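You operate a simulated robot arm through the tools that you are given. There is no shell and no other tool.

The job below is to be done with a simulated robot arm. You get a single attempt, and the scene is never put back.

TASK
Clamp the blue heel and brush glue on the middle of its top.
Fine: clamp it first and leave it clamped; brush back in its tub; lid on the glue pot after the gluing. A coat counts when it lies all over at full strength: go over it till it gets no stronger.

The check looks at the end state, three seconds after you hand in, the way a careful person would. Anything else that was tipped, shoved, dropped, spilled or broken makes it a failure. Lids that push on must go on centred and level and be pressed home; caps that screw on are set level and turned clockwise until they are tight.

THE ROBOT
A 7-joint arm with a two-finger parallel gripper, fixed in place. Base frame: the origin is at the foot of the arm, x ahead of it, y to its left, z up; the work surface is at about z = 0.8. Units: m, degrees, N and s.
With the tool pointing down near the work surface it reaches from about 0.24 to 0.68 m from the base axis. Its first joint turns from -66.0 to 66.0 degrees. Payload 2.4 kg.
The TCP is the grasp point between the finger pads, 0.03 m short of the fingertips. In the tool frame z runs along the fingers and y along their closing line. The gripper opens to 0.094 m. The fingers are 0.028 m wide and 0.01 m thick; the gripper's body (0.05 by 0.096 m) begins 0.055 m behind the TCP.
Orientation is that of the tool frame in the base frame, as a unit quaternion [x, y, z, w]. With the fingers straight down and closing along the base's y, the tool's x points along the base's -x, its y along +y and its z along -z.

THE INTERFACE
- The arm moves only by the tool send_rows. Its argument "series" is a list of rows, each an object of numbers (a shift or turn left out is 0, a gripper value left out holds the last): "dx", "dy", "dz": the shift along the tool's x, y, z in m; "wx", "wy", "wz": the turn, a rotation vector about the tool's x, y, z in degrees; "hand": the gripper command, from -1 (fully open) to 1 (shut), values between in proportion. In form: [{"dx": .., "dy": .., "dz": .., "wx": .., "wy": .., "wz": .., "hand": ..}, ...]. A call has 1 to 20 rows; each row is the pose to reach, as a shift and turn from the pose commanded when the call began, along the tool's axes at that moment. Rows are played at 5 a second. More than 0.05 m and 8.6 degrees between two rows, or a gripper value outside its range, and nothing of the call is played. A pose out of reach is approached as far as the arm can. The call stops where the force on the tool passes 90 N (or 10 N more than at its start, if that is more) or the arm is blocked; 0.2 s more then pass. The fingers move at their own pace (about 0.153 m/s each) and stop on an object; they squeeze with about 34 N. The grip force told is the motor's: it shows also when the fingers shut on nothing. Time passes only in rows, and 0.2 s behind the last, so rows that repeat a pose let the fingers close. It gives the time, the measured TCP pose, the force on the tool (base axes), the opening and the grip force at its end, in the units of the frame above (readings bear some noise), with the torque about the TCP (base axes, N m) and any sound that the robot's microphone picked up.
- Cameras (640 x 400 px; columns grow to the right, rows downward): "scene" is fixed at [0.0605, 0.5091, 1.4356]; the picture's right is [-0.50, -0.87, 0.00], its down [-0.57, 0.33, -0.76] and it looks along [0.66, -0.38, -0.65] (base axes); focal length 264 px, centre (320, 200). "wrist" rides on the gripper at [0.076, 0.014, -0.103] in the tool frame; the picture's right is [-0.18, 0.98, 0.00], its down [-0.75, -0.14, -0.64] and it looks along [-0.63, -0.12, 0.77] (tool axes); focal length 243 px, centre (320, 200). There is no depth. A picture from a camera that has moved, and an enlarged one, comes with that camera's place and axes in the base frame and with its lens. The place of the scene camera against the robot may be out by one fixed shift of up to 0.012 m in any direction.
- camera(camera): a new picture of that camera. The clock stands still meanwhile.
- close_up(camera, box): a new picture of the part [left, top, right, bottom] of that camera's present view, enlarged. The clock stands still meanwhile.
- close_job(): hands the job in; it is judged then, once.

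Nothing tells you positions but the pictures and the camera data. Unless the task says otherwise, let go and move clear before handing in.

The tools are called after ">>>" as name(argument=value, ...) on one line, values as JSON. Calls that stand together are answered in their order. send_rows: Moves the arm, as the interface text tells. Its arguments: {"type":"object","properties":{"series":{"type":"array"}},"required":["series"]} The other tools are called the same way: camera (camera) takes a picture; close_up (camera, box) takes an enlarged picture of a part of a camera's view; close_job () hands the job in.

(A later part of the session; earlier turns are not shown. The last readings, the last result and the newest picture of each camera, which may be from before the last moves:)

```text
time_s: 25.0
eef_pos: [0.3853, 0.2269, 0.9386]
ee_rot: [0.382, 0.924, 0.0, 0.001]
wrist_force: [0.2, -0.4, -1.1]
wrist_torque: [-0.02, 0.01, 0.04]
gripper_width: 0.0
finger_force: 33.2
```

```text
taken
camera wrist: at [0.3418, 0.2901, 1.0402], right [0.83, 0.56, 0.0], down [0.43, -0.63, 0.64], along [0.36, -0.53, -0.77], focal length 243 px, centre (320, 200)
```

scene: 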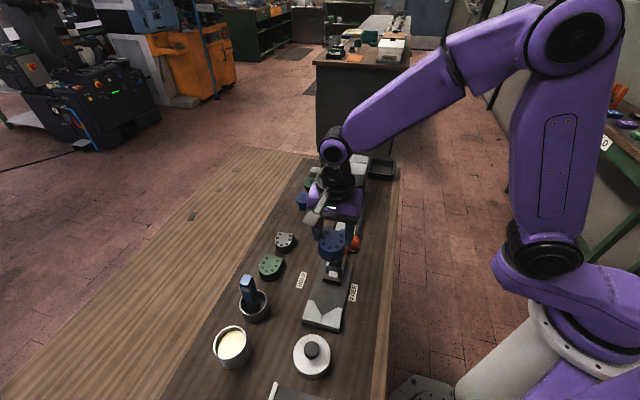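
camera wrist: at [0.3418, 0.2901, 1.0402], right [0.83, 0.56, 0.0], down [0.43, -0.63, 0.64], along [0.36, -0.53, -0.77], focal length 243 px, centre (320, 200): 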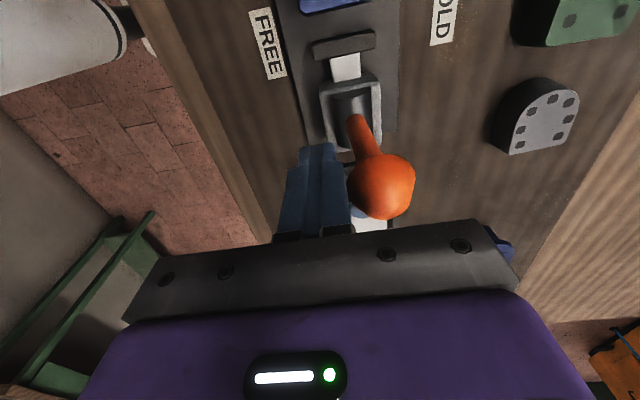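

The lever is about upright now. Continuing on.

>>> send_rows(series=[{"dy": 0.006}, {"dy": 0.012, "dz": 0.001}, {"dy": 0.018, "dz": 0.002}, {"dy": 0.024, "dz": 0.003}, {"dy": 0.03, "dz": 0.004}, {"dy": 0.03, "dz": 0.004}])

>>> camera(camera="wrist")

>>> close_up(camera="scene", box=[280, 180, 420, 340])

```text
time_s: 26.4
eef_pos: [0.4073, 0.2482, 0.9344]
ee_rot: [0.382, 0.924, 0.0, 0.001]
wrist_force: [-0.4, -0.1, -0.4]
wrist_torque: [0.01, -0.02, -0.01]
gripper_width: 0.0
finger_force: 32.8
```

```text
taken
camera wrist: at [0.3633, 0.3111, 1.0358], right [0.83, 0.56, 0.0], down [0.43, -0.63, 0.64], along [0.36, -0.53, -0.77], focal length 243 px, centre (320, 200)
```

wrist: 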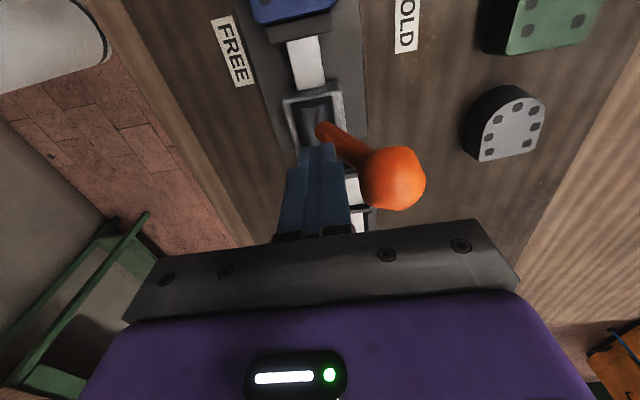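

```text
2.50 times, centred on (350, 260) of scene
camera zoom: at [0.0605, 0.5091, 1.4356], right [-0.5, -0.87, 0.0], down [-0.57, 0.33, -0.76], along [0.66, -0.38, -0.65], focal length 661 px, centre (245, 50)
```

zoom: 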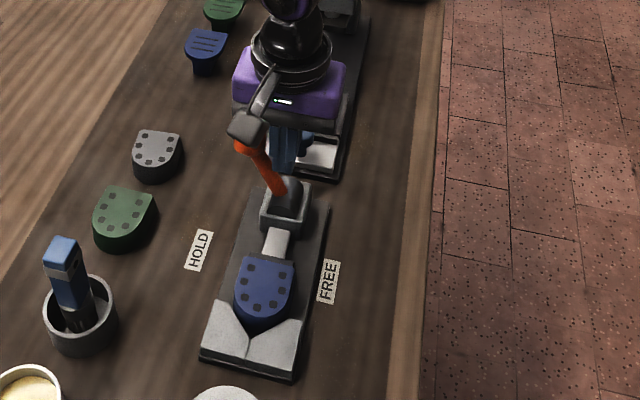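

The pusher has advanced to the heel and the lever has snapped ahead of my fingers to about +25° on the HOLD side. I'll press on it gently to check it is at its stop.

>>> send_rows(series=[{"dy": 0.006}, {"dy": 0.011}, {"dy": 0.014}, {"dy": 0.014}])

>>> camera(camera="wrist")

```text
time_s: 27.4
eef_pos: [0.4125, 0.2519, 0.9345]
ee_rot: [0.384, 0.923, -0.009, -0.005]
wrist_force: [-27.2, -34.9, 28.3]
wrist_torque: [-0.44, 0.21, -0.12]
gripper_width: 0.0002
finger_force: 32.8
```

```text
taken
camera wrist: at [0.3701, 0.3169, 1.0355], right [0.83, 0.56, -0.02], down [0.44, -0.63, 0.64], along [0.35, -0.54, -0.77], focal length 243 px, centre (320, 200)
```

wrist: 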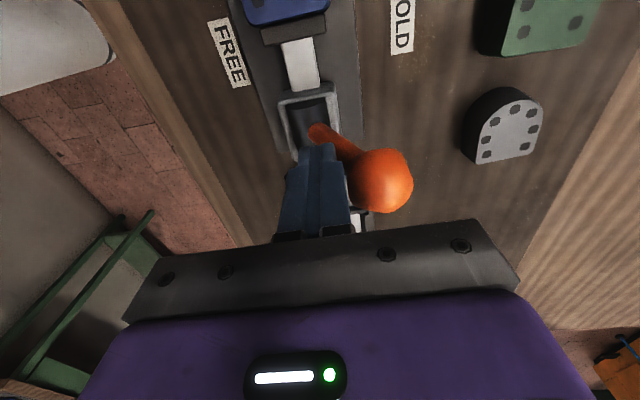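

Firm resistance (≈44 N) with no movement: the lever is at its HOLD stop. Backing off, lifting and inspecting.

>>> send_rows(series=[{"dy": -0.015}, {"dy": -0.03}, {"dy": -0.03, "dz": -0.04}, {"dy": -0.03, "dz": -0.08}, {"dx": 0.04, "dy": -0.03, "dz": -0.09}, {"dx": 0.08, "dy": -0.03, "dz": -0.1}, {"dx": 0.08, "dy": -0.03, "dz": -0.1}])

>>> camera(camera="wrist")

>>> close_up(camera="wrist", box=[240, 0, 440, 160])

>>> close_up(camera="scene", box=[280, 220, 380, 340])

```text
time_s: 29.0
eef_pos: [0.3394, 0.2931, 1.0335]
ee_rot: [0.383, 0.924, 0.0, 0.0]
wrist_force: [0.2, 0.8, 0.9]
wrist_torque: [0.0, 0.0, 0.03]
gripper_width: 0.0001
finger_force: 33.0
```

```text
taken
camera wrist: at [0.2947, 0.3562, 1.1359], right [0.83, 0.56, 0.0], down [0.43, -0.63, 0.64], along [0.36, -0.53, -0.77], focal length 243 px, centre (320, 200)
```

wrist: 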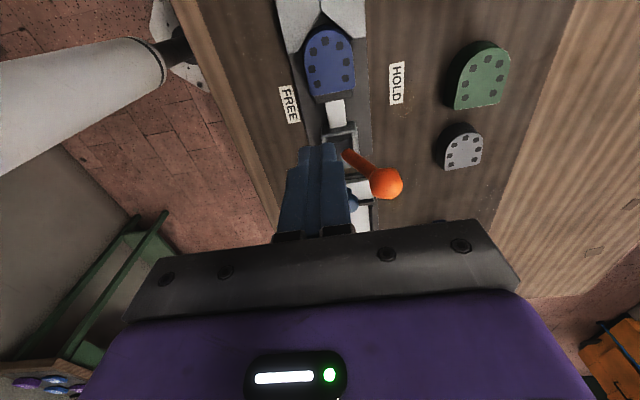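

```text
2.50 times, centred on (340, 80) of wrist
camera zoom: at [0.2947, 0.3562, 1.1359], right [0.83, 0.56, 0.0], down [0.43, -0.63, 0.64], along [0.36, -0.53, -0.77], focal length 606 px, centre (270, 500)
```

zoom: 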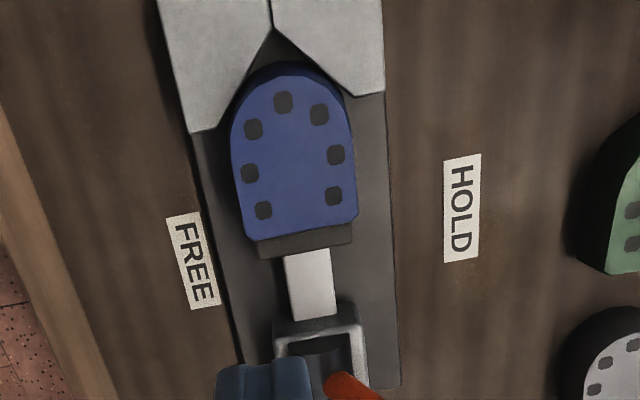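

```text
3.33 times, centred on (330, 280) of scene
camera zoom: at [0.0605, 0.5091, 1.4356], right [-0.5, -0.87, 0.0], down [-0.57, 0.33, -0.76], along [0.66, -0.38, -0.65], focal length 882 px, centre (287, -67)
```

zoom: 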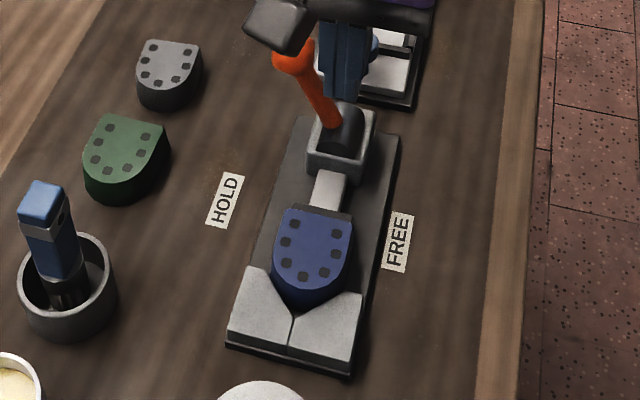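

The heel is clamped squarely between pusher and V. Next, the brush: moving above the tub to study how the brush stands.

>>> send_rows(series=[{"dx": 0.02, "dy": 0.035, "dz": -0.02, "hand": -1}, {"dx": 0.04, "dy": 0.07, "dz": -0.03}, {"dx": 0.06, "dy": 0.1, "dz": -0.03}, {"dx": 0.08, "dy": 0.13, "dz": -0.03}, {"dx": 0.093, "dy": 0.153, "dz": -0.03}, {"dx": 0.093, "dy": 0.153, "dz": -0.03}])

>>> camera(camera="wrist")

>>> close_up(camera="wrist", box=[240, 0, 440, 180])

>>> camera(camera="scene")

```text
time_s: 30.4
eef_pos: [0.383, 0.4677, 1.0645]
ee_rot: [0.383, 0.924, 0.0, 0.0]
wrist_force: [-1.1, 0.1, 0.1]
wrist_torque: [0.02, 0.02, 0.01]
gripper_width: 0.094
finger_force: 0.1
```

```text
taken
camera wrist: at [0.3388, 0.5303, 1.1658], right [0.83, 0.56, 0.0], down [0.43, -0.63, 0.64], along [0.36, -0.53, -0.77], focal length 243 px, centre (320, 200)
```

wrist: 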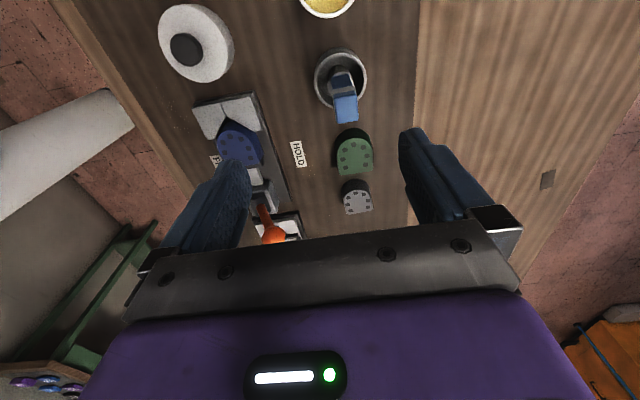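

```text
2.22 times, centred on (340, 90) of wrist
camera zoom: at [0.3388, 0.5303, 1.1658], right [0.83, 0.56, 0.0], down [0.43, -0.63, 0.64], along [0.36, -0.53, -0.77], focal length 539 px, centre (276, 444)
```

zoom: 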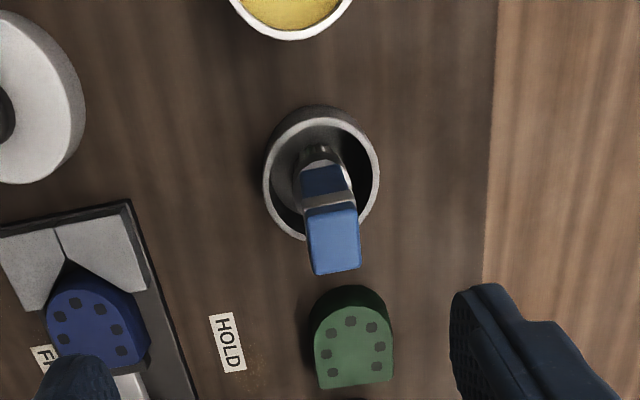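

```text
taken
```

scene: 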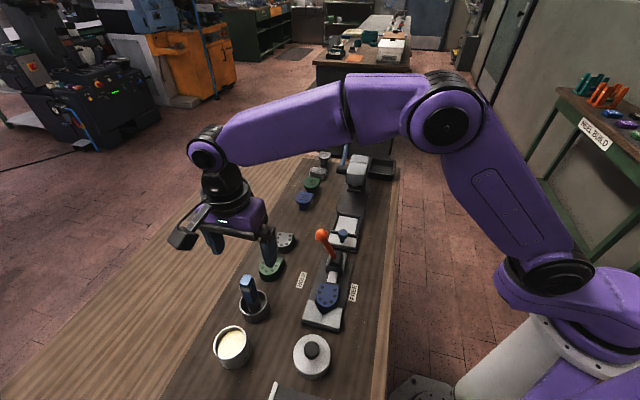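

The brush stands nearly upright in its tub with a square blue handle (faces aligned with my gripper), top around z≈0.94–0.95 at u≈0.623, w≈0.055. Moving directly above it for a closer check.

>>> send_rows(series=[{"dx": -0.002, "dy": 0.01, "dz": 0.018}, {"dx": -0.004, "dy": 0.021, "dz": 0.036}, {"dx": -0.004, "dy": 0.021, "dz": 0.036}])

>>> camera(camera="wrist")

>>> close_up(camera="wrist", box=[240, 20, 400, 180])

>>> close_up(camera="scene", box=[200, 240, 300, 340])

```text
time_s: 31.2
eef_pos: [0.4, 0.48, 1.0265]
ee_rot: [0.383, 0.924, 0.0, 0.0]
wrist_force: [0.1, -0.2, -0.6]
wrist_torque: [0.0, 0.02, 0.0]
gripper_width: 0.094
finger_force: 0.1
```

```text
taken
camera wrist: at [0.3564, 0.5421, 1.1296], right [0.83, 0.56, 0.0], down [0.43, -0.63, 0.64], along [0.36, -0.53, -0.77], focal length 243 px, centre (320, 200)
```

wrist: 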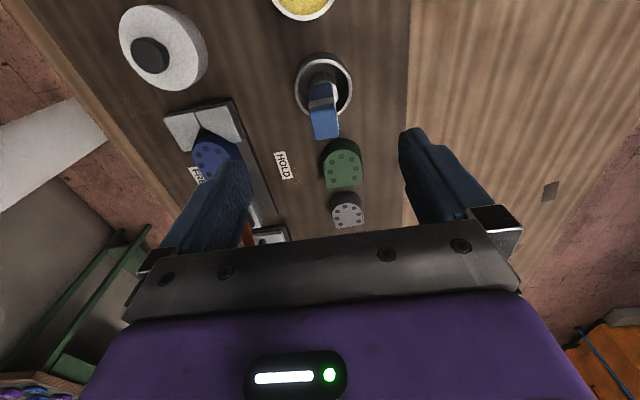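

```text
2.50 times, centred on (320, 100) of wrist
camera zoom: at [0.3564, 0.5421, 1.1296], right [0.83, 0.56, 0.0], down [0.43, -0.63, 0.64], along [0.36, -0.53, -0.77], focal length 606 px, centre (320, 450)
```

zoom: 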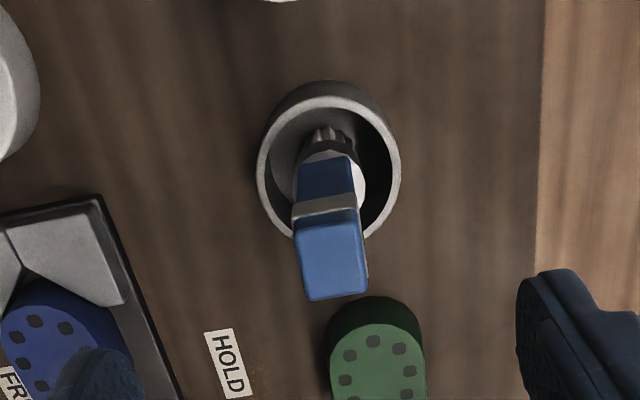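

```text
4.00 times, centred on (250, 290) of scene
camera zoom: at [0.0605, 0.5091, 1.4356], right [-0.5, -0.87, 0.0], down [-0.57, 0.33, -0.76], along [0.66, -0.38, -0.65], focal length 1058 px, centre (600, -160)
```

zoom: 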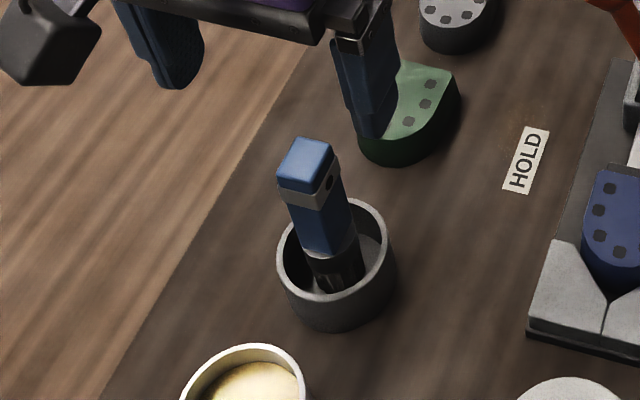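

Brush confirmed upright at tub centre (u≈0.6246, w≈0.0545), handle about 21 × 24 mm, top at z≈0.945. Descending around it with fingers open, then checking before closing.

>>> send_rows(series=[{"dx": -0.002, "dy": 0.0023, "dz": 0.03, "hand": -1}, {"dx": -0.002, "dy": 0.0023, "dz": 0.06}, {"dx": -0.002, "dy": 0.0023, "dz": 0.09}, {"dx": -0.002, "dy": 0.0023, "dz": 0.105}, {"dx": -0.002, "dy": 0.0023, "dz": 0.105}])

>>> camera(camera="wrist")

>>> close_up(camera="scene", box=[190, 220, 310, 340])

```text
time_s: 32.4
eef_pos: [0.404, 0.4797, 0.9233]
ee_rot: [0.383, 0.924, 0.0, 0.001]
wrist_force: [-0.8, -0.1, 0.2]
wrist_torque: [0.03, 0.02, 0.0]
gripper_width: 0.0939
finger_force: 0.1
```

```text
taken
camera wrist: at [0.3588, 0.5422, 1.0247], right [0.83, 0.56, 0.0], down [0.43, -0.63, 0.64], along [0.36, -0.53, -0.77], focal length 243 px, centre (320, 200)
```

wrist: 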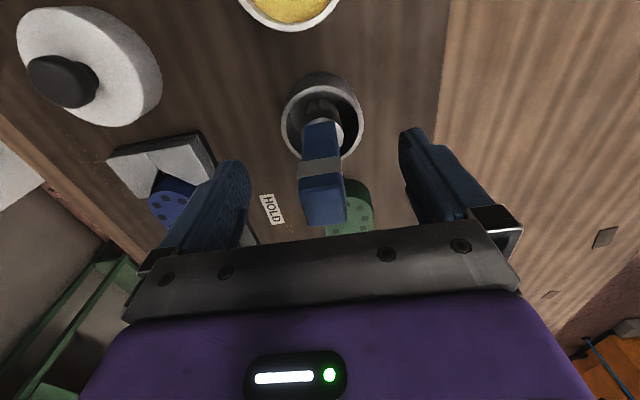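

```text
3.33 times, centred on (250, 280) of scene
camera zoom: at [0.0605, 0.5091, 1.4356], right [-0.5, -0.87, 0.0], down [-0.57, 0.33, -0.76], along [0.66, -0.38, -0.65], focal length 882 px, centre (553, -67)
```

zoom: 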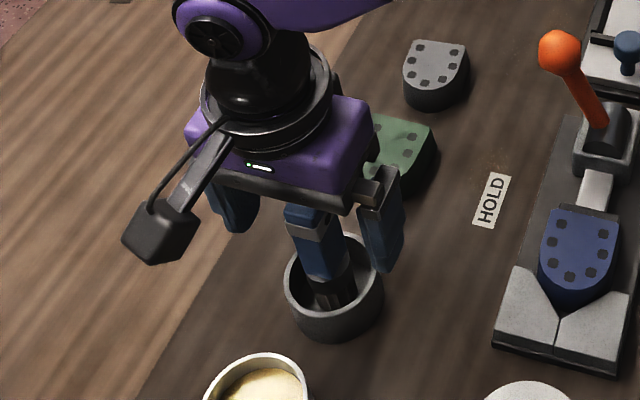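

The handle is centred between the fingers. Closing on it.

>>> send_rows(series=[{"hand": 1}, {"hand": 1}, {"hand": 1}, {"hand": 1}])

>>> camera(camera="wrist")

```text
time_s: 33.4
eef_pos: [0.4026, 0.4786, 0.9228]
ee_rot: [0.384, 0.923, 0.0, 0.0]
wrist_force: [-0.4, 0.7, 0.8]
wrist_torque: [0.01, 0.02, -0.01]
gripper_width: 0.0312
finger_force: 34.3
```

```text
taken
camera wrist: at [0.3588, 0.5422, 1.025], right [0.83, 0.56, 0.0], down [0.43, -0.63, 0.64], along [0.36, -0.53, -0.77], focal length 243 px, centre (320, 200)
```

wrist: 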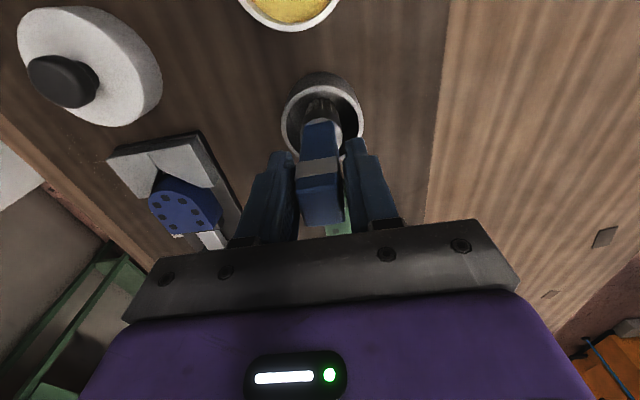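

The grip reads 31 mm, wider than the handle seemed; zooming to see what the fingers are holding.

>>> close_up(camera="wrist", box=[240, 60, 400, 240])

>>> close_up(camera="scene", box=[220, 250, 290, 330])

```text
2.22 times, centred on (320, 150) of wrist
camera zoom: at [0.3588, 0.5422, 1.025], right [0.83, 0.56, 0.0], down [0.43, -0.63, 0.64], along [0.36, -0.53, -0.77], focal length 539 px, centre (320, 311)
```

zoom: 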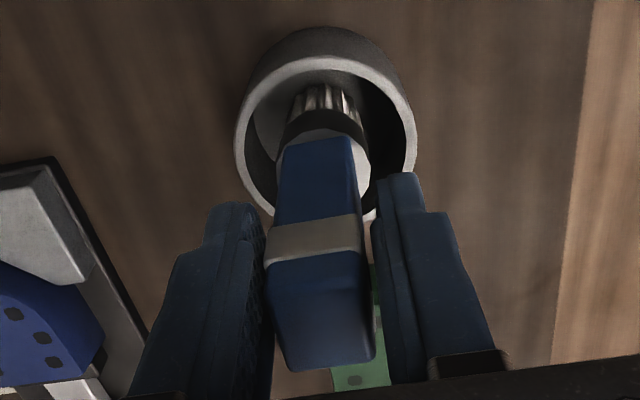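

```text
5.00 times, centred on (255, 290) of scene
camera zoom: at [0.0606, 0.5091, 1.4356], right [-0.5, -0.87, 0.0], down [-0.57, 0.33, -0.76], along [0.66, -0.38, -0.65], focal length 1323 px, centre (645, -250)
```

zoom: 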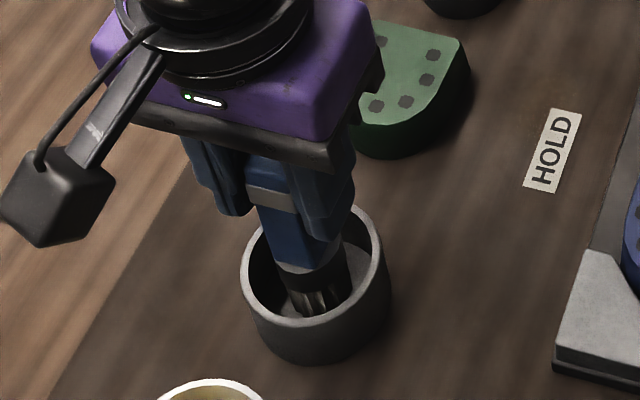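

The brush is held at its metal band, and 31 mm suggests studs on those faces, which would let it pivot. I'll let go, rise, and turn the gripper 90° to look at those faces and perhaps grip the plain faces instead.

>>> send_rows(series=[{"hand": -1}, {"hand": -1}, {"hand": -1}, {"dz": -0.03}, {"dz": -0.07}, {"dz": -0.1}, {"dz": -0.12}, {"dz": -0.12}])

>>> send_rows(series=[{"wz": -8}, {"wz": -16}, {"wz": -24}, {"wz": -32}, {"wz": -40}, {"wz": -48}, {"wz": -56}, {"wz": -64}, {"wz": -72}, {"wz": -80}, {"wz": -88}, {"wz": -90}, {"wz": -90}])

>>> camera(camera="wrist")

>>> close_up(camera="wrist", box=[240, 20, 400, 180])

>>> close_up(camera="scene", box=[220, 250, 290, 330])

```text
time_s: 35.2
eef_pos: [0.4039, 0.4803, 1.0441]
ee_rot: [0.383, 0.924, 0.0, 0.0]
wrist_force: [-1.0, -0.7, 0.0]
wrist_torque: [0.0, 0.0, 0.01]
gripper_width: 0.0942
finger_force: 0.1
```

```text
time_s: 38.0
eef_pos: [0.4033, 0.4784, 1.0429]
ee_rot: [-0.383, 0.924, 0.0, 0.0]
wrist_force: [-0.3, 1.2, 0.6]
wrist_torque: [0.02, 0.01, -0.02]
gripper_width: 0.0938
finger_force: 0.1
```

```text
taken
camera wrist: at [0.3385, 0.4346, 1.1449], right [-0.57, 0.82, 0.0], down [0.63, 0.43, 0.64], along [0.53, 0.36, -0.77], focal length 243 px, centre (320, 200)
```

wrist: 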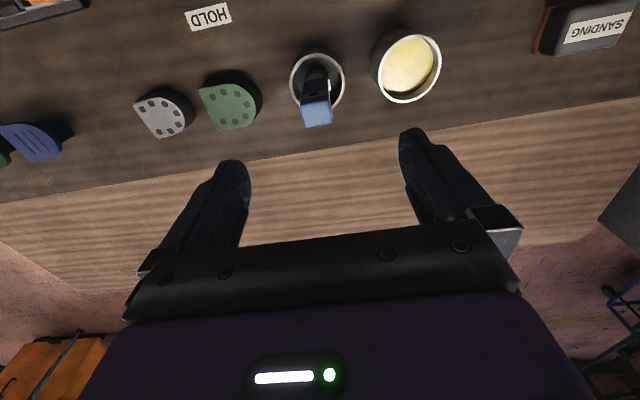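

```text
2.50 times, centred on (320, 100) of wrist
camera zoom: at [0.3385, 0.4346, 1.1449], right [-0.57, 0.82, 0.0], down [0.63, 0.43, 0.64], along [0.53, 0.36, -0.77], focal length 606 px, centre (320, 450)
```

zoom: 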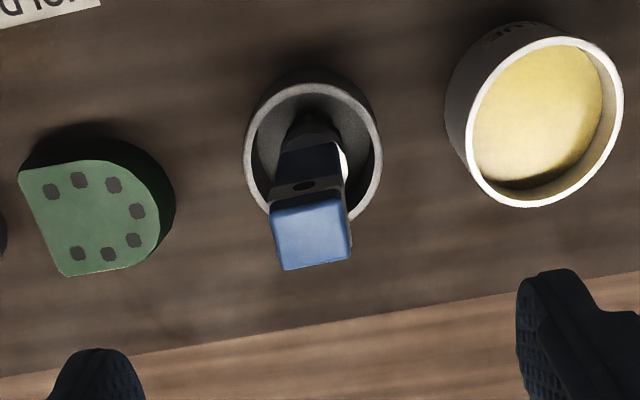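

```text
5.00 times, centred on (255, 290) of scene
camera zoom: at [0.0605, 0.5091, 1.4356], right [-0.5, -0.87, 0.0], down [-0.57, 0.33, -0.76], along [0.66, -0.38, -0.65], focal length 1323 px, centre (645, -250)
```

zoom: 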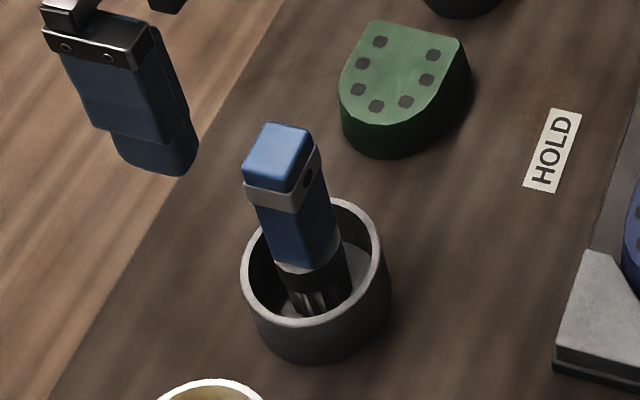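

The dark dot on the band's face looks like a stud or hole. I'll zoom hard to see whether it sticks out.

>>> close_up(camera="wrist", box=[295, 70, 340, 135])

>>> close_up(camera="scene", box=[235, 268, 275, 320])

```text
6.15 times, centred on (318, 102) of wrist
camera zoom: at [0.3385, 0.4346, 1.1449], right [-0.57, 0.82, 0.0], down [0.63, 0.43, 0.64], along [0.53, 0.36, -0.77], focal length 1493 px, centre (335, 800)
```

zoom: 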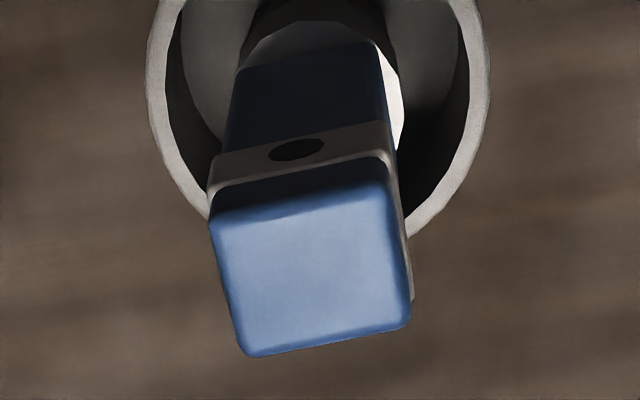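

```text
7.69 times, centred on (255, 294) of scene
camera zoom: at [0.0605, 0.5091, 1.4356], right [-0.5, -0.87, 0.0], down [-0.57, 0.33, -0.76], along [0.66, -0.38, -0.65], focal length 2035 px, centre (820, -523)
```

zoom: 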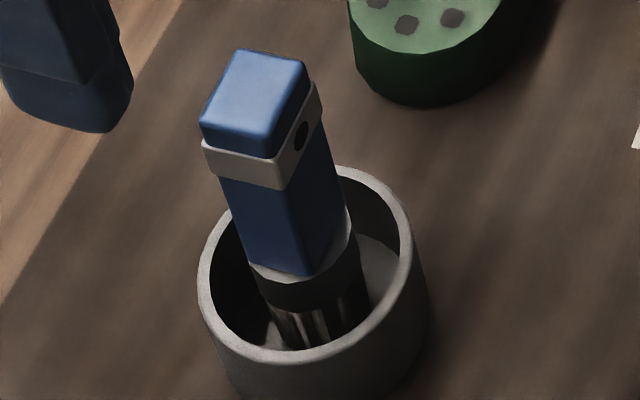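

The dark dot is flat, so no stud; the brush widens toward its collar. I'll try gripping the other pair of faces in this orientation and see what the grip reads.

>>> send_rows(series=[{"dy": -0.0015, "dz": 0.03, "hand": -1}, {"dy": -0.0015, "dz": 0.06}, {"dy": -0.0015, "dz": 0.09}, {"dy": -0.0015, "dz": 0.115}, {"dy": -0.0015, "dz": 0.121}, {"dy": -0.0015, "dz": 0.121}])

>>> close_up(camera="wrist", box=[200, 60, 440, 240])

```text
time_s: 39.4
eef_pos: [0.4037, 0.4789, 0.922]
ee_rot: [-0.383, 0.924, 0.0, 0.0]
wrist_force: [-0.7, -0.4, -0.2]
wrist_torque: [0.0, 0.02, 0.01]
gripper_width: 0.0941
finger_force: 0.1
```

```text
2.22 times, centred on (320, 150) of wrist
camera zoom: at [0.3398, 0.4338, 1.0237], right [-0.56, 0.83, 0.0], down [0.63, 0.43, 0.64], along [0.53, 0.36, -0.77], focal length 539 px, centre (320, 311)
```

zoom: 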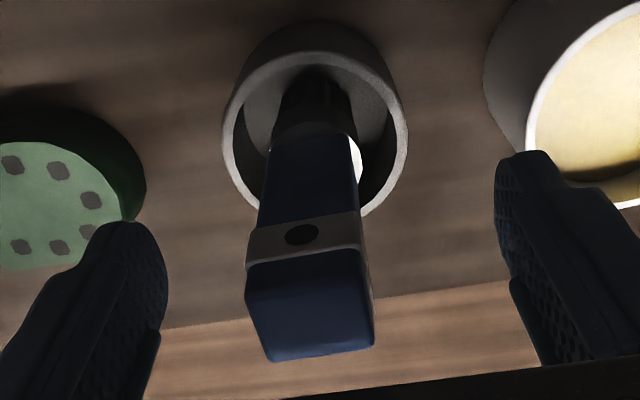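

The brush sits ~2.5 mm to one side; centring on it and closing.

>>> send_rows(series=[{"dy": -0.0025, "hand": -1}, {"dy": -0.0025, "hand": -1}, {"dy": -0.0025, "hand": 1}, {"dy": -0.0025, "hand": 1}, {"dy": -0.0025, "hand": 1}])

>>> close_up(camera="wrist", box=[200, 60, 440, 240])

```text
time_s: 40.6
eef_pos: [0.4057, 0.4769, 0.9213]
ee_rot: [-0.383, 0.924, 0.0, 0.0]
wrist_force: [0.2, -0.6, 1.2]
wrist_torque: [0.01, 0.01, 0.01]
gripper_width: 0.0315
finger_force: 33.9
```

```text
2.22 times, centred on (320, 150) of wrist
camera zoom: at [0.3415, 0.4316, 1.0236], right [-0.56, 0.83, 0.0], down [0.63, 0.43, 0.64], along [0.53, 0.36, -0.77], focal length 539 px, centre (320, 311)
```

zoom: 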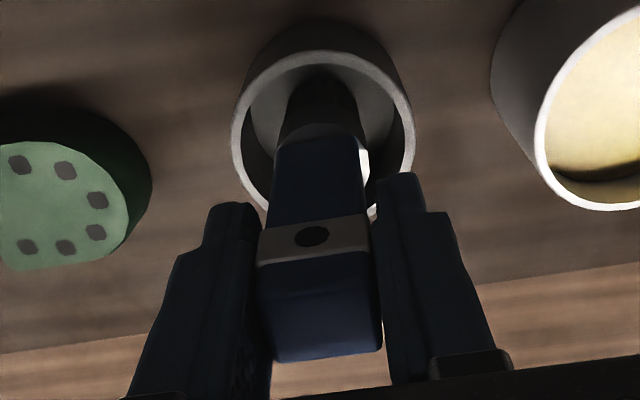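

The fingers sit flat on the band on both sides (31.5 mm either way), so the grip is sound. Lifting the brush straight up out of the tub and checking.

>>> send_rows(series=[{"dz": -0.02}, {"dz": -0.045}, {"dz": -0.07}, {"dz": -0.095}, {"dz": -0.11}, {"dz": -0.11}])

>>> camera(camera="wrist")

>>> close_up(camera="scene", box=[200, 220, 320, 340])

```text
time_s: 42.0
eef_pos: [0.4065, 0.4769, 1.031]
ee_rot: [-0.381, 0.924, -0.001, 0.0]
wrist_force: [0.0, 0.1, -0.4]
wrist_torque: [-0.04, 0.03, -0.02]
gripper_width: 0.0317
finger_force: 34.1
```

```text
taken
camera wrist: at [0.3408, 0.4312, 1.1338], right [-0.56, 0.83, 0.0], down [0.63, 0.43, 0.64], along [0.53, 0.36, -0.77], focal length 243 px, centre (320, 200)
```

wrist: 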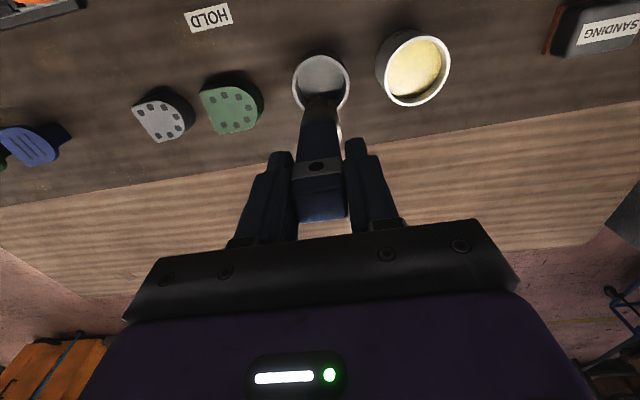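

```text
3.33 times, centred on (260, 280) of scene
camera zoom: at [0.0605, 0.5091, 1.4356], right [-0.5, -0.87, 0.0], down [-0.57, 0.33, -0.76], along [0.66, -0.38, -0.65], focal length 882 px, centre (520, -67)
```

zoom: 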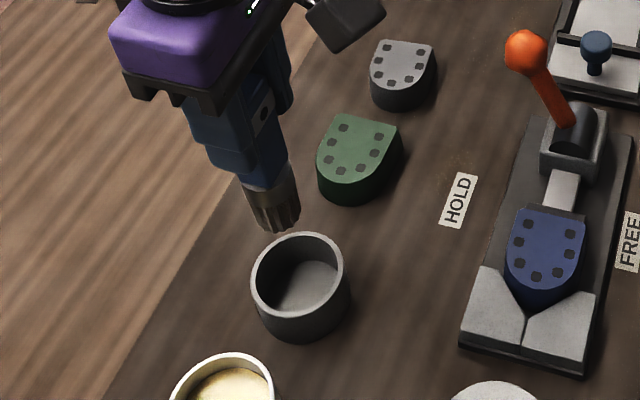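

The brush came out upright and the tub is empty. Now I measure the pot rim and the glue level closely.

>>> close_up(camera="wrist", box=[360, 20, 460, 120])

>>> close_up(camera="scene", box=[200, 310, 270, 380])

>>> close_up(camera="scene", box=[280, 320, 350, 390])

```text
4.00 times, centred on (410, 70) of wrist
camera zoom: at [0.3408, 0.4312, 1.1338], right [-0.56, 0.83, 0.0], down [0.63, 0.43, 0.64], along [0.53, 0.36, -0.77], focal length 970 px, centre (-40, 720)
```

zoom: 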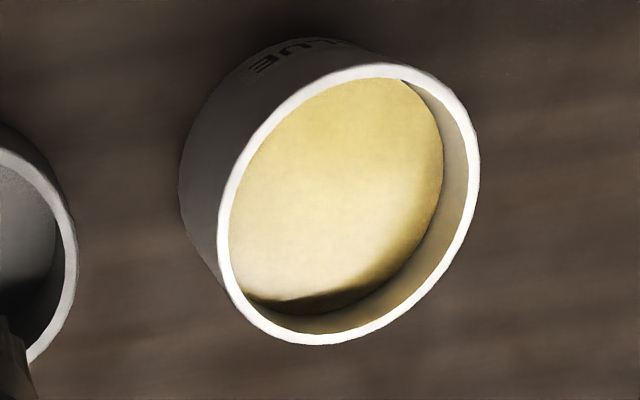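

```text
5.71 times, centred on (235, 345) of scene
camera zoom: at [0.0605, 0.5091, 1.4356], right [-0.5, -0.87, 0.0], down [-0.57, 0.33, -0.76], along [0.66, -0.38, -0.65], focal length 1512 px, centre (806, -629)
```

zoom: 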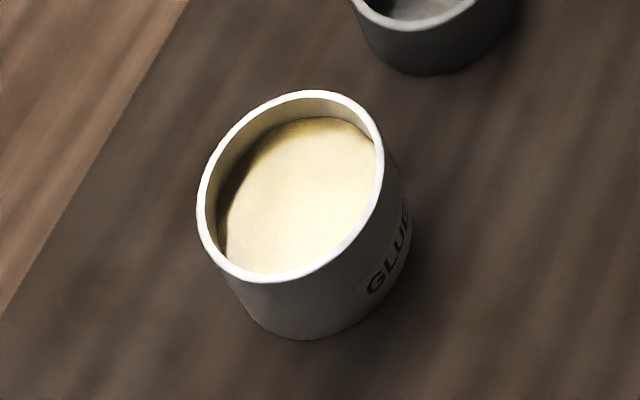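

```text
5.71 times, centred on (315, 355) of scene
camera zoom: at [0.0605, 0.5091, 1.4356], right [-0.5, -0.87, 0.0], down [-0.57, 0.33, -0.76], along [0.66, -0.38, -0.65], focal length 1512 px, centre (349, -686)
```

zoom: 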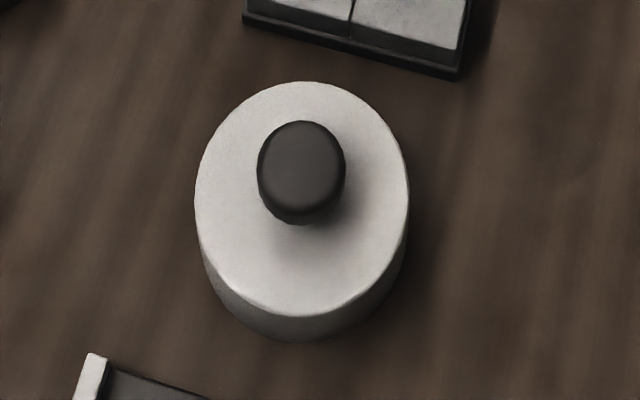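

The lid is a plain push-on cap with a knob. Pot rim centre is about u=0.620, w=0.150, rim z≈0.862. Moving the brush above the pot's centre.

>>> send_rows(series=[{"dx": 0.001, "dy": 0.025}, {"dx": 0.0025, "dy": 0.05}, {"dx": 0.004, "dy": 0.075}, {"dx": 0.0047, "dy": 0.1}, {"dx": 0.0047, "dy": 0.1}])

>>> camera(camera="wrist")

>>> close_up(camera="scene", box=[180, 270, 300, 390])

>>> close_up(camera="wrist", box=[240, 40, 400, 200])

```text
time_s: 43.2
eef_pos: [0.3317, 0.5443, 1.0311]
ee_rot: [-0.382, 0.924, -0.001, 0.0]
wrist_force: [-0.4, 0.5, -0.6]
wrist_torque: [-0.02, 0.03, 0.01]
gripper_width: 0.0318
finger_force: 34.6
```

```text
taken
camera wrist: at [0.2672, 0.4994, 1.1339], right [-0.56, 0.83, 0.0], down [0.63, 0.43, 0.64], along [0.53, 0.36, -0.77], focal length 243 px, centre (320, 200)
```

wrist: 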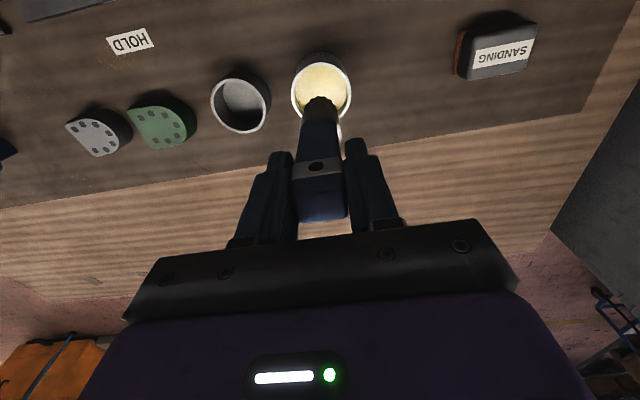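

```text
3.33 times, centred on (240, 330) of scene
camera zoom: at [0.0605, 0.5091, 1.4356], right [-0.5, -0.87, 0.0], down [-0.57, 0.33, -0.76], along [0.66, -0.38, -0.65], focal length 882 px, centre (587, -233)
```

zoom: 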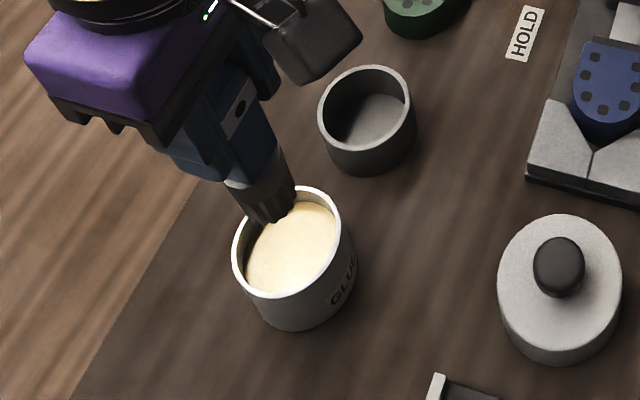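

```text
2.50 times, centred on (320, 120) of wrist
camera zoom: at [0.2672, 0.4994, 1.1339], right [-0.56, 0.83, 0.0], down [0.63, 0.43, 0.64], along [0.53, 0.36, -0.77], focal length 606 px, centre (320, 400)
```

zoom: 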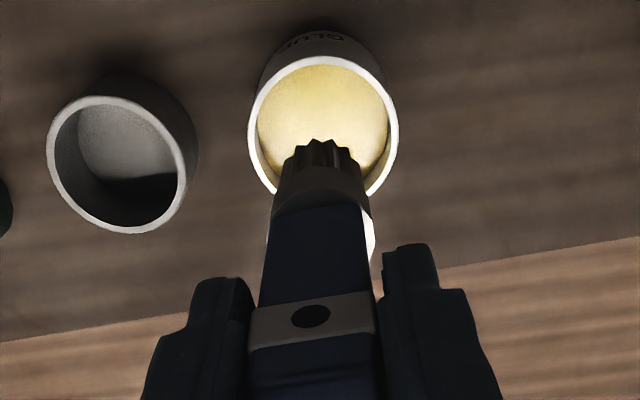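

The brush is aligned within about 1 mm of the pot's centre. Lowering in two stages into the glue.

>>> send_rows(series=[{"dz": 0.02}, {"dz": 0.04}, {"dz": 0.06}, {"dz": 0.07}, {"dz": 0.07}])

>>> close_up(camera="wrist", box=[240, 20, 400, 180])

>>> close_up(camera="scene", box=[190, 290, 290, 390])

```text
time_s: 44.4
eef_pos: [0.3315, 0.544, 0.9623]
ee_rot: [-0.382, 0.924, 0.0, 0.0]
wrist_force: [0.8, 1.0, -0.5]
wrist_torque: [-0.02, 0.02, 0.03]
gripper_width: 0.0317
finger_force: 34.0
```

```text
2.50 times, centred on (320, 100) of wrist
camera zoom: at [0.2675, 0.4988, 1.064], right [-0.56, 0.83, 0.0], down [0.63, 0.43, 0.64], along [0.53, 0.36, -0.77], focal length 606 px, centre (320, 450)
```

zoom: 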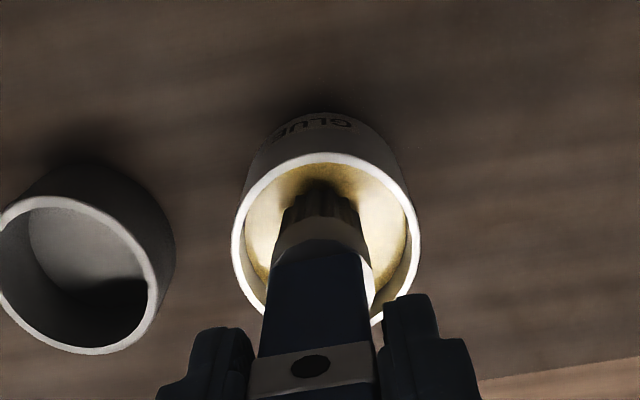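

```text
4.00 times, centred on (240, 340) of scene
camera zoom: at [0.0606, 0.5091, 1.4356], right [-0.5, -0.87, 0.0], down [-0.57, 0.33, -0.76], along [0.66, -0.38, -0.65], focal length 1058 px, centre (640, -360)
```

zoom: 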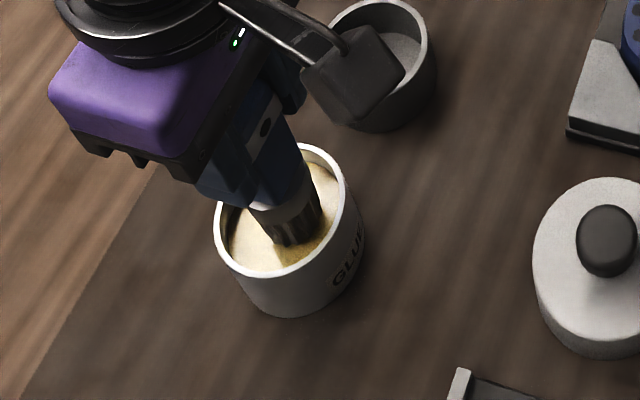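

The tip is just about at the glue surface. Dipping roughly 12 mm further.

>>> send_rows(series=[{"dz": 0.006}, {"dz": 0.012}, {"dz": 0.012}, {"dz": 0.012}])

>>> close_up(camera="wrist", box=[240, 20, 400, 180])

>>> close_up(camera="scene", box=[190, 290, 290, 390])

```text
time_s: 45.4
eef_pos: [0.3327, 0.5436, 0.9515]
ee_rot: [-0.382, 0.924, 0.002, 0.003]
wrist_force: [2.9, 2.1, 25.6]
wrist_torque: [0.24, -0.35, 0.01]
gripper_width: 0.0318
finger_force: 33.7
```

```text
2.50 times, centred on (320, 100) of wrist
camera zoom: at [0.2678, 0.4991, 1.0537], right [-0.56, 0.83, 0.0], down [0.63, 0.43, 0.65], along [0.53, 0.37, -0.76], focal length 606 px, centre (320, 450)
```

zoom: 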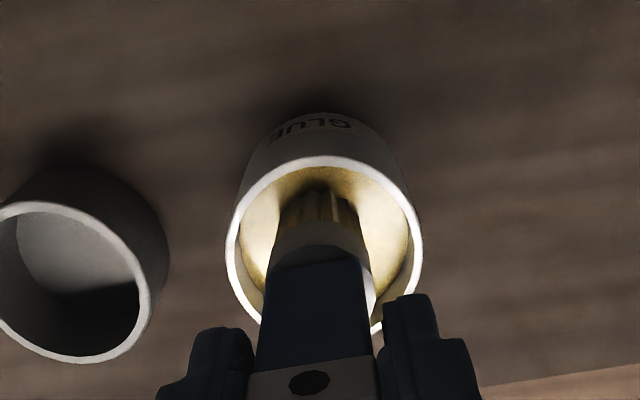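

```text
4.00 times, centred on (240, 340) of scene
camera zoom: at [0.0603, 0.5086, 1.4358], right [-0.5, -0.87, 0.0], down [-0.57, 0.33, -0.76], along [0.66, -0.38, -0.65], focal length 1058 px, centre (640, -360)
```

zoom: 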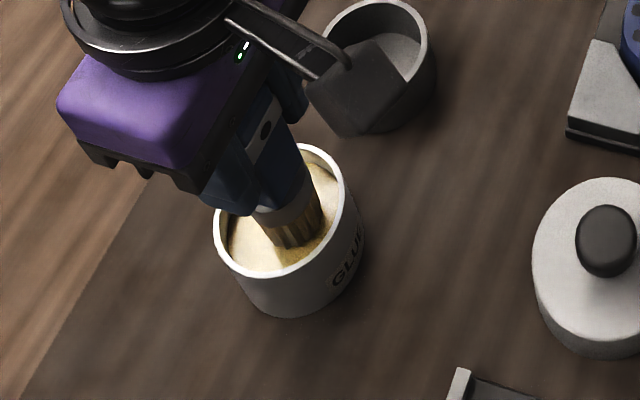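

The brush met a firm glue surface and its bristles turned golden, so it's loaded. Lifting straight out and checking the brush.

>>> send_rows(series=[{"dz": -0.01}, {"dz": -0.03}, {"dz": -0.05}, {"dz": -0.07}, {"dz": -0.09}, {"dz": -0.09}, {"dz": -0.09}])

>>> close_up(camera="wrist", box=[240, 40, 400, 240])

>>> close_up(camera="scene", box=[180, 260, 300, 390])

```text
time_s: 47.0
eef_pos: [0.332, 0.5435, 1.0399]
ee_rot: [-0.382, 0.924, 0.0, 0.0]
wrist_force: [0.0, -0.2, -0.6]
wrist_torque: [-0.02, 0.0, -0.01]
gripper_width: 0.0316
finger_force: 34.0
```

```text
2.00 times, centred on (320, 140) of wrist
camera zoom: at [0.2675, 0.4989, 1.1423], right [-0.56, 0.83, 0.0], down [0.63, 0.43, 0.64], along [0.53, 0.36, -0.77], focal length 485 px, centre (320, 320)
```

zoom: 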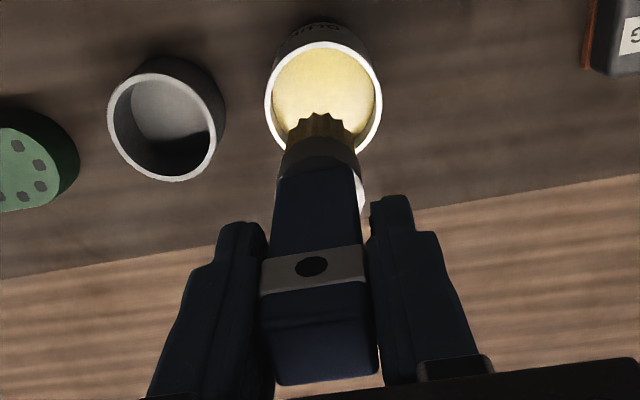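

```text
3.08 times, centred on (240, 325) of scene
camera zoom: at [0.0605, 0.5091, 1.4356], right [-0.5, -0.87, 0.0], down [-0.57, 0.33, -0.76], along [0.66, -0.38, -0.65], focal length 814 px, centre (566, -185)
```

zoom: 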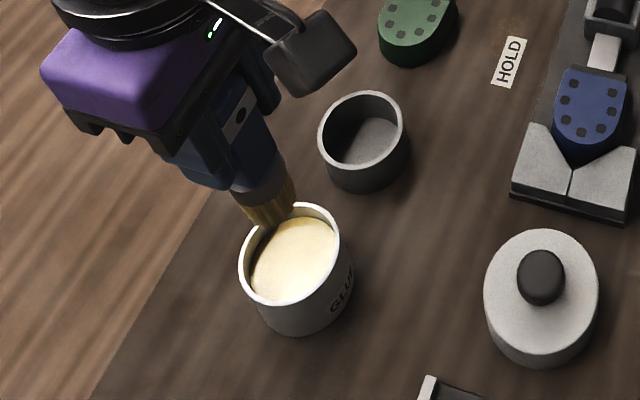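

Brush is loaded and still upright in the grip. Carrying it over to above the clamped heel's centre (u≈0.460, w≈−0.011).

>>> send_rows(series=[{"dx": 0.0267, "dy": -0.027}, {"dx": 0.0533, "dy": -0.054}, {"dx": 0.08, "dy": -0.081}, {"dx": 0.1067, "dy": -0.108}, {"dx": 0.1333, "dy": -0.135}, {"dx": 0.16, "dy": -0.161}, {"dx": 0.16, "dy": -0.161}, {"dx": 0.16, "dy": -0.161}])

>>> camera(camera="wrist")

>>> close_up(camera="wrist", box=[240, 20, 400, 180])

>>> close_up(camera="scene", box=[270, 210, 390, 330])

```text
time_s: 48.8
eef_pos: [0.3312, 0.3169, 1.0395]
ee_rot: [-0.383, 0.924, 0.0, 0.0]
wrist_force: [-0.1, -1.1, -0.6]
wrist_torque: [0.03, 0.0, -0.01]
gripper_width: 0.0316
finger_force: 33.4
```

```text
taken
camera wrist: at [0.2675, 0.2728, 1.1422], right [-0.56, 0.83, 0.0], down [0.63, 0.43, 0.64], along [0.53, 0.36, -0.77], focal length 243 px, centre (320, 200)
```

wrist: 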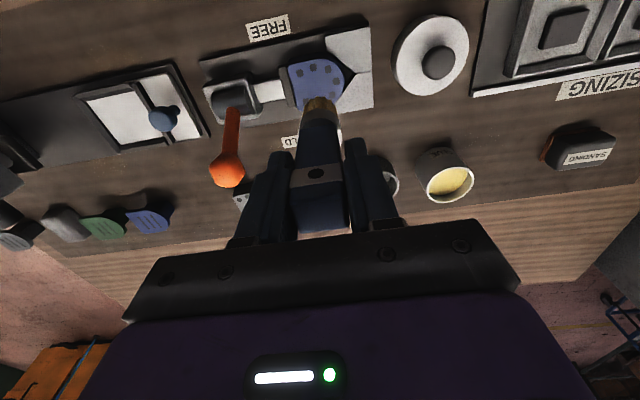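

```text
2.50 times, centred on (320, 100) of wrist
camera zoom: at [0.2675, 0.2728, 1.1422], right [-0.56, 0.83, 0.0], down [0.63, 0.43, 0.64], along [0.53, 0.36, -0.77], focal length 606 px, centre (320, 450)
```

zoom: 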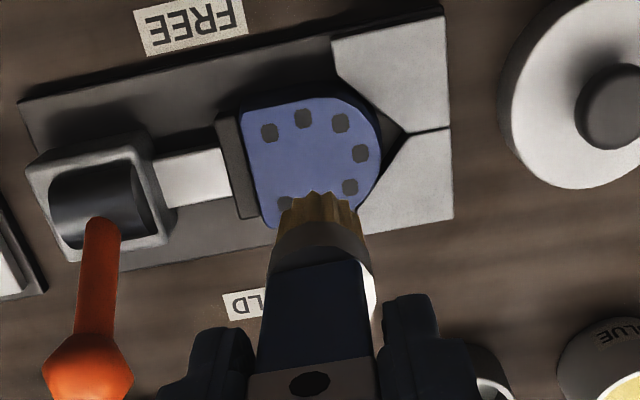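

```text
3.33 times, centred on (330, 270) of scene
camera zoom: at [0.0606, 0.5091, 1.4356], right [-0.5, -0.87, 0.0], down [-0.57, 0.33, -0.76], along [0.66, -0.38, -0.65], focal length 882 px, centre (287, -33)
```

zoom: 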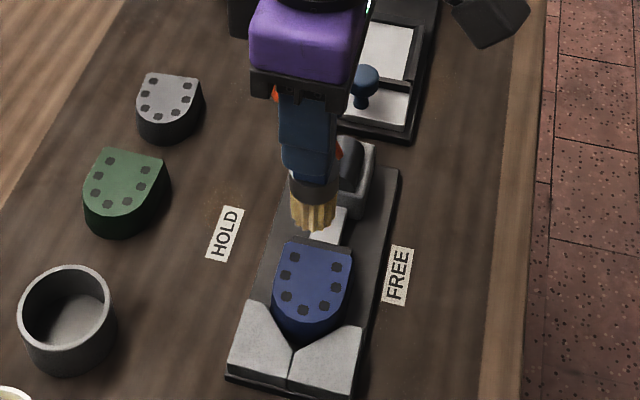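

The brush tip is above the heel's middle (u≈0.458, w≈−0.013). Lowering until light contact.

>>> send_rows(series=[{"dy": -0.003, "dz": 0.02}, {"dy": -0.003, "dz": 0.04}, {"dy": -0.003, "dz": 0.06}, {"dy": -0.003, "dz": 0.075}, {"dy": -0.003, "dz": 0.08}, {"dy": -0.003, "dz": 0.08}])

>>> close_up(camera="wrist", box=[240, 20, 400, 180])

>>> close_up(camera="scene", box=[270, 230, 390, 350])

```text
time_s: 50.2
eef_pos: [0.3328, 0.3151, 0.9594]
ee_rot: [-0.382, 0.924, 0.0, 0.0]
wrist_force: [0.2, 0.1, -1.1]
wrist_torque: [-0.02, -0.01, 0.02]
gripper_width: 0.0317
finger_force: 34.1
```

```text
2.50 times, centred on (320, 100) of wrist
camera zoom: at [0.2696, 0.2707, 1.062], right [-0.56, 0.83, 0.0], down [0.63, 0.43, 0.64], along [0.53, 0.36, -0.77], focal length 606 px, centre (320, 450)
```

zoom: 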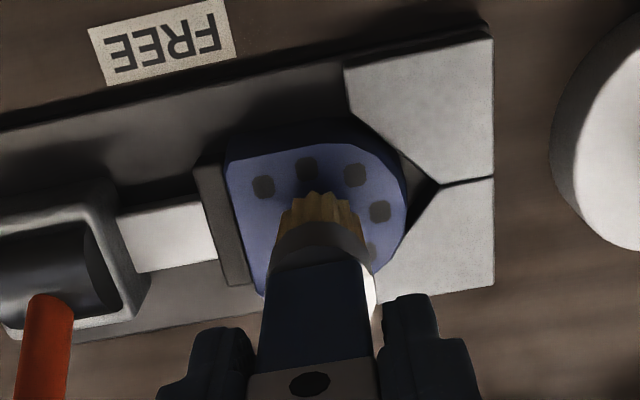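

```text
3.33 times, centred on (330, 290) of scene
camera zoom: at [0.0606, 0.5091, 1.4356], right [-0.5, -0.87, 0.0], down [-0.57, 0.33, -0.76], along [0.66, -0.38, -0.65], focal length 882 px, centre (287, -100)
```

zoom: 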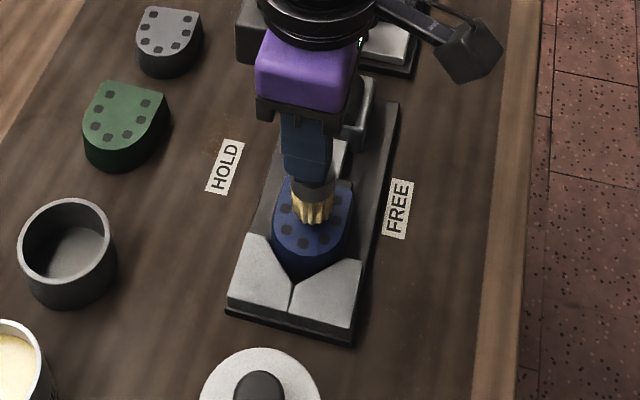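

Nearly touching. Going down in small steps for a light contact.

>>> send_rows(series=[{"dz": 0.002}, {"dz": 0.004}, {"dz": 0.004}])

```text
time_s: 51.0
eef_pos: [0.334, 0.315, 0.9561]
ee_rot: [-0.381, 0.924, 0.001, 0.0]
wrist_force: [0.1, 0.1, -0.2]
wrist_torque: [0.0, 0.05, -0.01]
gripper_width: 0.0313
finger_force: 34.5
```

Slight upward trend only; stepping down a bit more.

>>> send_rows(series=[{"dz": 0.001}, {"dz": 0.002}, {"dz": 0.002}])

>>> close_up(camera="wrist", box=[260, 60, 380, 160])

```text
time_s: 51.8
eef_pos: [0.3334, 0.3147, 0.9544]
ee_rot: [-0.383, 0.924, 0.0, -0.001]
wrist_force: [0.5, -0.1, -0.8]
wrist_torque: [0.01, 0.01, -0.02]
gripper_width: 0.0316
finger_force: 33.7
```

```text
4.00 times, centred on (320, 110) of wrist
camera zoom: at [0.2695, 0.2706, 1.0559], right [-0.56, 0.83, 0.0], down [0.63, 0.43, 0.64], along [0.53, 0.36, -0.77], focal length 970 px, centre (320, 560)
```

zoom: 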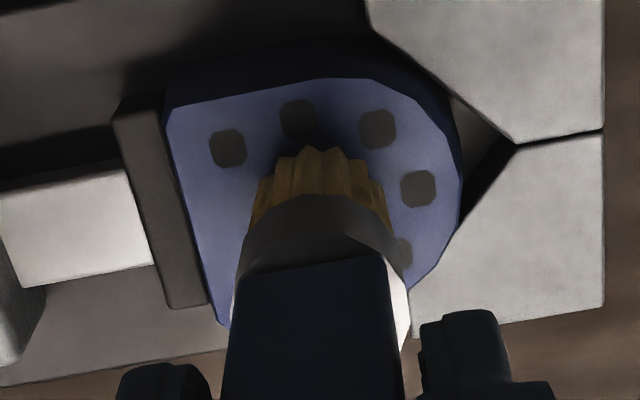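

Still no force at z=0.954; continuing 2 mm at a time.

>>> send_rows(series=[{"dz": 0.001}, {"dz": 0.002}, {"dz": 0.002}])

```text
time_s: 52.6
eef_pos: [0.3348, 0.315, 0.9507]
ee_rot: [-0.382, 0.924, 0.0, 0.0]
wrist_force: [-0.7, 0.3, -0.5]
wrist_torque: [-0.01, -0.02, -0.03]
gripper_width: 0.0315
finger_force: 34.2
```

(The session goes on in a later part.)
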